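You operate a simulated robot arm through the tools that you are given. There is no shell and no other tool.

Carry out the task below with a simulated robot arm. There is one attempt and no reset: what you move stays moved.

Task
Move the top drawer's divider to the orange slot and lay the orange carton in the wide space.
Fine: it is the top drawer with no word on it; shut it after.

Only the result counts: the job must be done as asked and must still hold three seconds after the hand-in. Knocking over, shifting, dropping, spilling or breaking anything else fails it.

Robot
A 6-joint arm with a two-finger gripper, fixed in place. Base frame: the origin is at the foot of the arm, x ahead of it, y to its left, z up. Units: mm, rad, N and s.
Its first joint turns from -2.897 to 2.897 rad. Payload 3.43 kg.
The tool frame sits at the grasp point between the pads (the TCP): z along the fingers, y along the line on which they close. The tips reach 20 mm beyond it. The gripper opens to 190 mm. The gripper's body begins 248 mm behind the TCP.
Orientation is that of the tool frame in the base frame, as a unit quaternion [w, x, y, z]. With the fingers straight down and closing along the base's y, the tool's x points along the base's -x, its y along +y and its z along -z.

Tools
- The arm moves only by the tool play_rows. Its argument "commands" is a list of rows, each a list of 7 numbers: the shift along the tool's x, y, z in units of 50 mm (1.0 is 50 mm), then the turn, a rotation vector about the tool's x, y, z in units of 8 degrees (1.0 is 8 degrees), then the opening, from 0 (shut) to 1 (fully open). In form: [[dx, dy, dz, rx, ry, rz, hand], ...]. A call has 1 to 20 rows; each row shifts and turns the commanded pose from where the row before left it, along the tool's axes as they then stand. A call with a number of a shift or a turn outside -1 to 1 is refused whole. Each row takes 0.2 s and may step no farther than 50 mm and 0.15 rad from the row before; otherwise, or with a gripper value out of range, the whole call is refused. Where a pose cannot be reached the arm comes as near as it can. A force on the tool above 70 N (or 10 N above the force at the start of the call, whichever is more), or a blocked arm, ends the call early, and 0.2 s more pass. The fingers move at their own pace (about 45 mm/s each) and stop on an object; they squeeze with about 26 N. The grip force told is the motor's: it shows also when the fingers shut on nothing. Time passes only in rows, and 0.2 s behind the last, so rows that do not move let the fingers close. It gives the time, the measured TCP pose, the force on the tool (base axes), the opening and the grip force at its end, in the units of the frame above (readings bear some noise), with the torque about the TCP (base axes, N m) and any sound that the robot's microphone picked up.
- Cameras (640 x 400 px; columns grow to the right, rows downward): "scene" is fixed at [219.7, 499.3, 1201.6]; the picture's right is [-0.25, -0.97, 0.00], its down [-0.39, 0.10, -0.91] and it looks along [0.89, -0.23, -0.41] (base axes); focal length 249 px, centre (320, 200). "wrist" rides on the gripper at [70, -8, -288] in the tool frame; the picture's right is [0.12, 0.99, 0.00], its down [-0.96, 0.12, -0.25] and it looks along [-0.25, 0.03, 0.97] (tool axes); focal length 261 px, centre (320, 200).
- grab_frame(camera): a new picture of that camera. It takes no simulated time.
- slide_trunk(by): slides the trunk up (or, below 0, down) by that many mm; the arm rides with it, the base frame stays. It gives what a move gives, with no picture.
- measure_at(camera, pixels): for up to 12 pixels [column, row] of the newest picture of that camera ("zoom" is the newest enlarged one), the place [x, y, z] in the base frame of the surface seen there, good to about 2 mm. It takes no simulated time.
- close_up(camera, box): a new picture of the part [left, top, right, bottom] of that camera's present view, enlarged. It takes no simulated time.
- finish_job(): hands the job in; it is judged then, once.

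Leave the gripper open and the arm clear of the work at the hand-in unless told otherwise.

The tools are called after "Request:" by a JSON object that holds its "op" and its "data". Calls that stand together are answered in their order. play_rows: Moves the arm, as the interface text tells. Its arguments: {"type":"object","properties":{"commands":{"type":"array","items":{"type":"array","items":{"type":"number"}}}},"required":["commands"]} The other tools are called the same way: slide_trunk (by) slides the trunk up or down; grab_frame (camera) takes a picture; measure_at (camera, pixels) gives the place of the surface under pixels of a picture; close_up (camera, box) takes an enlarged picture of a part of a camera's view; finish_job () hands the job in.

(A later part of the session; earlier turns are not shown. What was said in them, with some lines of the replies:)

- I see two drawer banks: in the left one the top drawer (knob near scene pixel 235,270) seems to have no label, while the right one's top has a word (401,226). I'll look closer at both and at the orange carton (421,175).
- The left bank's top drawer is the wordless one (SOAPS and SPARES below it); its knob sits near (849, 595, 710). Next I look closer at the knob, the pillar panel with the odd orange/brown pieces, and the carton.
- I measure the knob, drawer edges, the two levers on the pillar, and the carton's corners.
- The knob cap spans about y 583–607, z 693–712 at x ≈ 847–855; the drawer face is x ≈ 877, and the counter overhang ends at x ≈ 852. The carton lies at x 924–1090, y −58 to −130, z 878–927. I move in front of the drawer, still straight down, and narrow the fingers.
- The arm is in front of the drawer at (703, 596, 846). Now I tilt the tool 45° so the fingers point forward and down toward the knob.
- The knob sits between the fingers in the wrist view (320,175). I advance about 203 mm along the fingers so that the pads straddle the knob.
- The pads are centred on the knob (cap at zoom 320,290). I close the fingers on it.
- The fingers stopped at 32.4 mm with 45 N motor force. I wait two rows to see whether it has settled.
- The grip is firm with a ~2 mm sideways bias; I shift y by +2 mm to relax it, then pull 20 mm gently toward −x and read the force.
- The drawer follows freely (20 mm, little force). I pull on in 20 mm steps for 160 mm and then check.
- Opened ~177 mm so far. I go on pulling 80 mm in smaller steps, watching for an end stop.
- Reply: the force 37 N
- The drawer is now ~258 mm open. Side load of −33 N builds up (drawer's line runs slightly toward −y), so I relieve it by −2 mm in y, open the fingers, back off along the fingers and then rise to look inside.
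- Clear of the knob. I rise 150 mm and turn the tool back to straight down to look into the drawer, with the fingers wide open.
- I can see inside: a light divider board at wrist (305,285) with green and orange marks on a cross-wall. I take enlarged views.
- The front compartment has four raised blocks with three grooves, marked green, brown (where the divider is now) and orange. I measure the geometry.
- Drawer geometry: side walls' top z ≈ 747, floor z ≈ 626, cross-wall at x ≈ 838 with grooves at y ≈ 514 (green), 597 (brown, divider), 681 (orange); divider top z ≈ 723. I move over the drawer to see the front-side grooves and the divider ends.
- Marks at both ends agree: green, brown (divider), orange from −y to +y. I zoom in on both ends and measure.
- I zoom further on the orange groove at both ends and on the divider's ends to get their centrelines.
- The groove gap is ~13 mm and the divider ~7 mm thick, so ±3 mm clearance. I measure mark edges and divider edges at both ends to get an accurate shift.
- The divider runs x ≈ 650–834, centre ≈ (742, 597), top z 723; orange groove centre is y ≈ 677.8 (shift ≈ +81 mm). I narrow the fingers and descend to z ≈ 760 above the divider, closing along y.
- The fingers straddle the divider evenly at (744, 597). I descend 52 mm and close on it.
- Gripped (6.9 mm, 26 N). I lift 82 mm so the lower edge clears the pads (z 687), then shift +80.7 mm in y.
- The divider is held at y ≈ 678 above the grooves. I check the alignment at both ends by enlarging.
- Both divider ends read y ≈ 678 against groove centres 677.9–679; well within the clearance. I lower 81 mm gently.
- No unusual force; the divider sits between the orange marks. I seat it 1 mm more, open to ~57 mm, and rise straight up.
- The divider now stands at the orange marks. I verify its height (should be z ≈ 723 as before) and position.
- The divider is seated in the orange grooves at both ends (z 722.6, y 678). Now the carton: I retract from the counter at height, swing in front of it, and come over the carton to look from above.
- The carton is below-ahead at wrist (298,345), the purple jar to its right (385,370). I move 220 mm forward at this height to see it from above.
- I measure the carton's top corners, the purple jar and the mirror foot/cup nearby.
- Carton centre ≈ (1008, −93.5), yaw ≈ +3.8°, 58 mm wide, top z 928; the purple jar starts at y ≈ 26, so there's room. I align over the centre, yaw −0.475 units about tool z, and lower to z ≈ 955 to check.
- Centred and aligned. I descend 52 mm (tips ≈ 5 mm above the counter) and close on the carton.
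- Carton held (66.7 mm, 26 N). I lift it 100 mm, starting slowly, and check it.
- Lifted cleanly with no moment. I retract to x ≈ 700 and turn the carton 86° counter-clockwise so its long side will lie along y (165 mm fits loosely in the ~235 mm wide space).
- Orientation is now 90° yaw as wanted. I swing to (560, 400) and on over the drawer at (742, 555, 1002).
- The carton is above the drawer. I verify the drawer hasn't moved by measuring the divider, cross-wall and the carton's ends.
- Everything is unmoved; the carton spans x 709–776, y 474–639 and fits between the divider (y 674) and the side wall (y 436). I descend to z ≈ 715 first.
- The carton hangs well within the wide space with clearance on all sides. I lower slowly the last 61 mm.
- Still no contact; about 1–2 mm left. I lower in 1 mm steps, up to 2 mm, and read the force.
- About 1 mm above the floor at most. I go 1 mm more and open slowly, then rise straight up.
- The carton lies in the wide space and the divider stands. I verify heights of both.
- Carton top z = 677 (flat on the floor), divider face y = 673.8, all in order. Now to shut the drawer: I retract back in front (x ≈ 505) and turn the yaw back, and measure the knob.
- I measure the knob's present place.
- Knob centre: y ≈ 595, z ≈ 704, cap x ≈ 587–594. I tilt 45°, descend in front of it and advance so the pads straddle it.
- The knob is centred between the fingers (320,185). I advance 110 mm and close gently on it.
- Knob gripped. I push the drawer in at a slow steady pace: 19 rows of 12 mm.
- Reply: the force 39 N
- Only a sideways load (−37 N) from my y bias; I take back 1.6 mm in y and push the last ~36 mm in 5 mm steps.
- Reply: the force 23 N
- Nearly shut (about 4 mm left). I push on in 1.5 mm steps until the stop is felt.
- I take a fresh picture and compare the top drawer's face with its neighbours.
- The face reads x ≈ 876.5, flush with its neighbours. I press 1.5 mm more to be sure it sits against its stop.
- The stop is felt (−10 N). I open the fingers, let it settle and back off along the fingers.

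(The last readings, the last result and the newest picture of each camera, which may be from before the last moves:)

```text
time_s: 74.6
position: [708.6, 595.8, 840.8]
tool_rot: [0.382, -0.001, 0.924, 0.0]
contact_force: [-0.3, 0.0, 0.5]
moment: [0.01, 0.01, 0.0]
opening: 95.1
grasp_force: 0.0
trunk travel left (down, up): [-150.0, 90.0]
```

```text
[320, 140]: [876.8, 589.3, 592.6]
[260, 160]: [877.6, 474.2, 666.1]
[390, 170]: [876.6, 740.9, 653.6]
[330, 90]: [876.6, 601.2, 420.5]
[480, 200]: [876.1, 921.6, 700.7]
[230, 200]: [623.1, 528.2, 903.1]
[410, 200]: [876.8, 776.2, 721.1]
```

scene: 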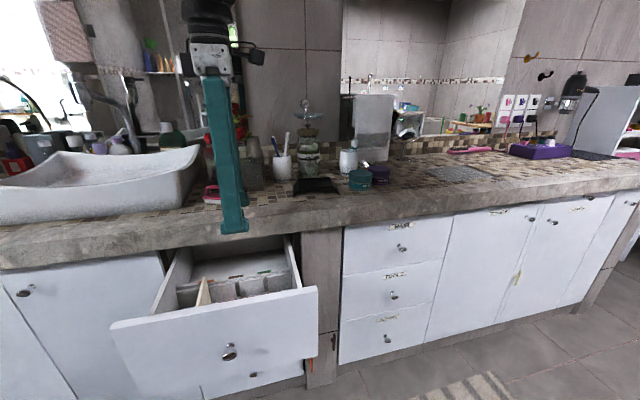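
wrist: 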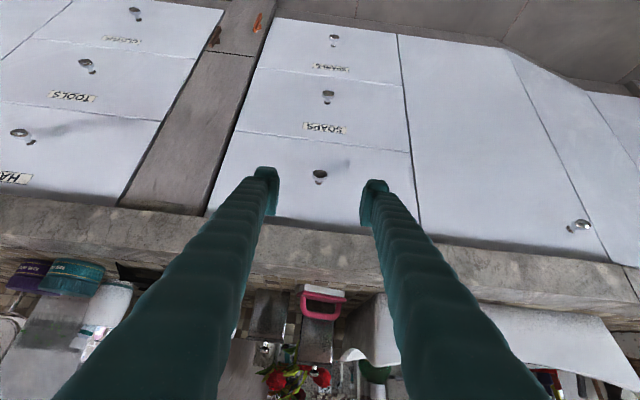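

The drawer is shut and flush (x ≈ 876.7). I withdraw, rise, straighten the tool and open the hand fully, then take a last look at the scene.

Request:
{"op": "play_rows", "data": {"commands": [[0.7, 0, -0.7, 0, 0, 0, 0.6], [0.7, 0, -0.7, 0, 0, 0, 0.7], [0.7, 0, -0.7, 0, 0, 0, 0.8], [-0.7, 0, -0.7, 0, 0, 0, 0.9], [-0.7, 0, -0.7, 0, 0, 0, 1], [-0.7, 0, -0.7, 0, 0, 0, 1], [-0.7, 0, -0.7, 0, 0, 0, 1], [-0.7, 0, -0.7, 0, 0, 0, 1], [0, 0, 0, 0, 1, 0, 1], [0, 0, 0, 0, 1, 0, 1], [0, 0, 0, 0, 1, 0, 1], [0, 0, 0, 0, 1, 0, 1], [0, 0, 0, 0, 1, 0, 1], [0, 0, 0, 0, 0.625, 0, 1], [0, -0.7, 0, 0, 0, 0, 1], [0, -0.7, 0, 0, 0, 0, 1], [0, 0, 0, 0, 0, 0, 1]]}}

Request:
{"op": "grab_frame", "data": {"camera": "scene"}}

Request:
{"op": "close_up", "data": {"camera": "scene", "box": [150, 130, 470, 330]}}

Request:
{"op": "grab_frame", "data": {"camera": "wrist"}}

```text
time_s: 78.2
position: [562.9, 522.1, 1088.2]
tool_rot: [0.0, 0.0, 1.0, -0.001]
contact_force: [-0.9, 0.1, 0.5]
moment: [0.05, -0.03, 0.0]
opening: 190.0
grasp_force: 0.1
trunk travel left (down, up): [-150.0, 90.0]
```

```text
taken
```

scene: 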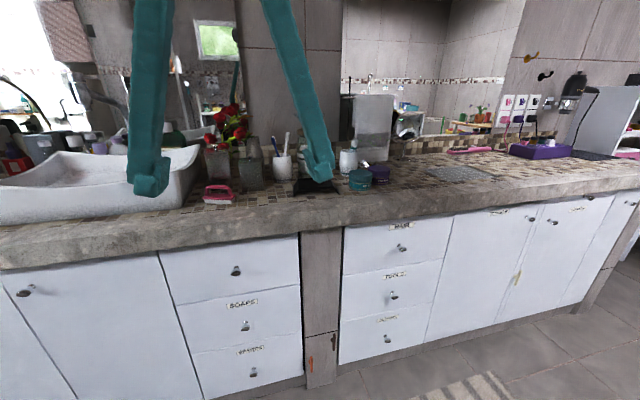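

```text
2.00 times, centred on (310, 230) of scene
```

zoom: 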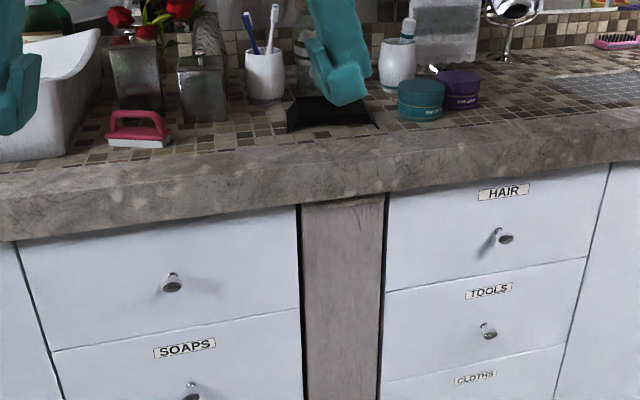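

```text
taken
```

wrist: 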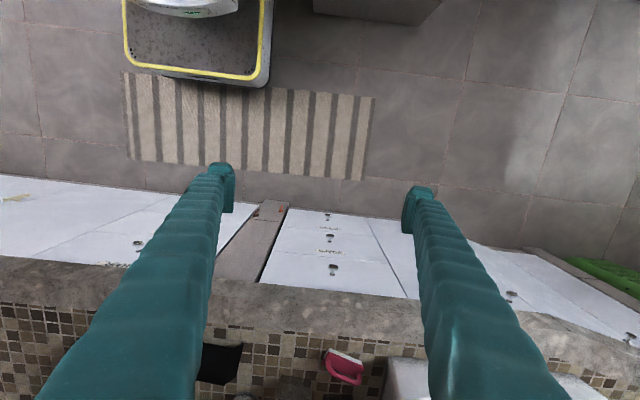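

The wordless top drawer is shut and flush. The divider is in the orange slot and the carton was lying flat in the wide space when I shut it. Nothing else on the counter or the drawers looks moved. The hand is open and clear, so I hand in.

Request:
{"op": "finish_job", "data": {}}

```text
The job is handed in.
```

The job is done and handed in; I have not been told how it was judged.

- **Divider:** it stands in the orange slot of the wordless top drawer, seated in the grooves at both ends.
- **Carton:** the orange cotton-pads carton lies flat on the drawer floor in the wide space.
- **Drawer:** it is pushed against its stop, and its face is flush with the fronts around it. I last saw the divider and carton in place before closing it, and I closed it slowly.
- **Everything else:** nothing on the counter or the other drawers looks moved in the last pictures. The gripper is open and the arm is clear of the work.
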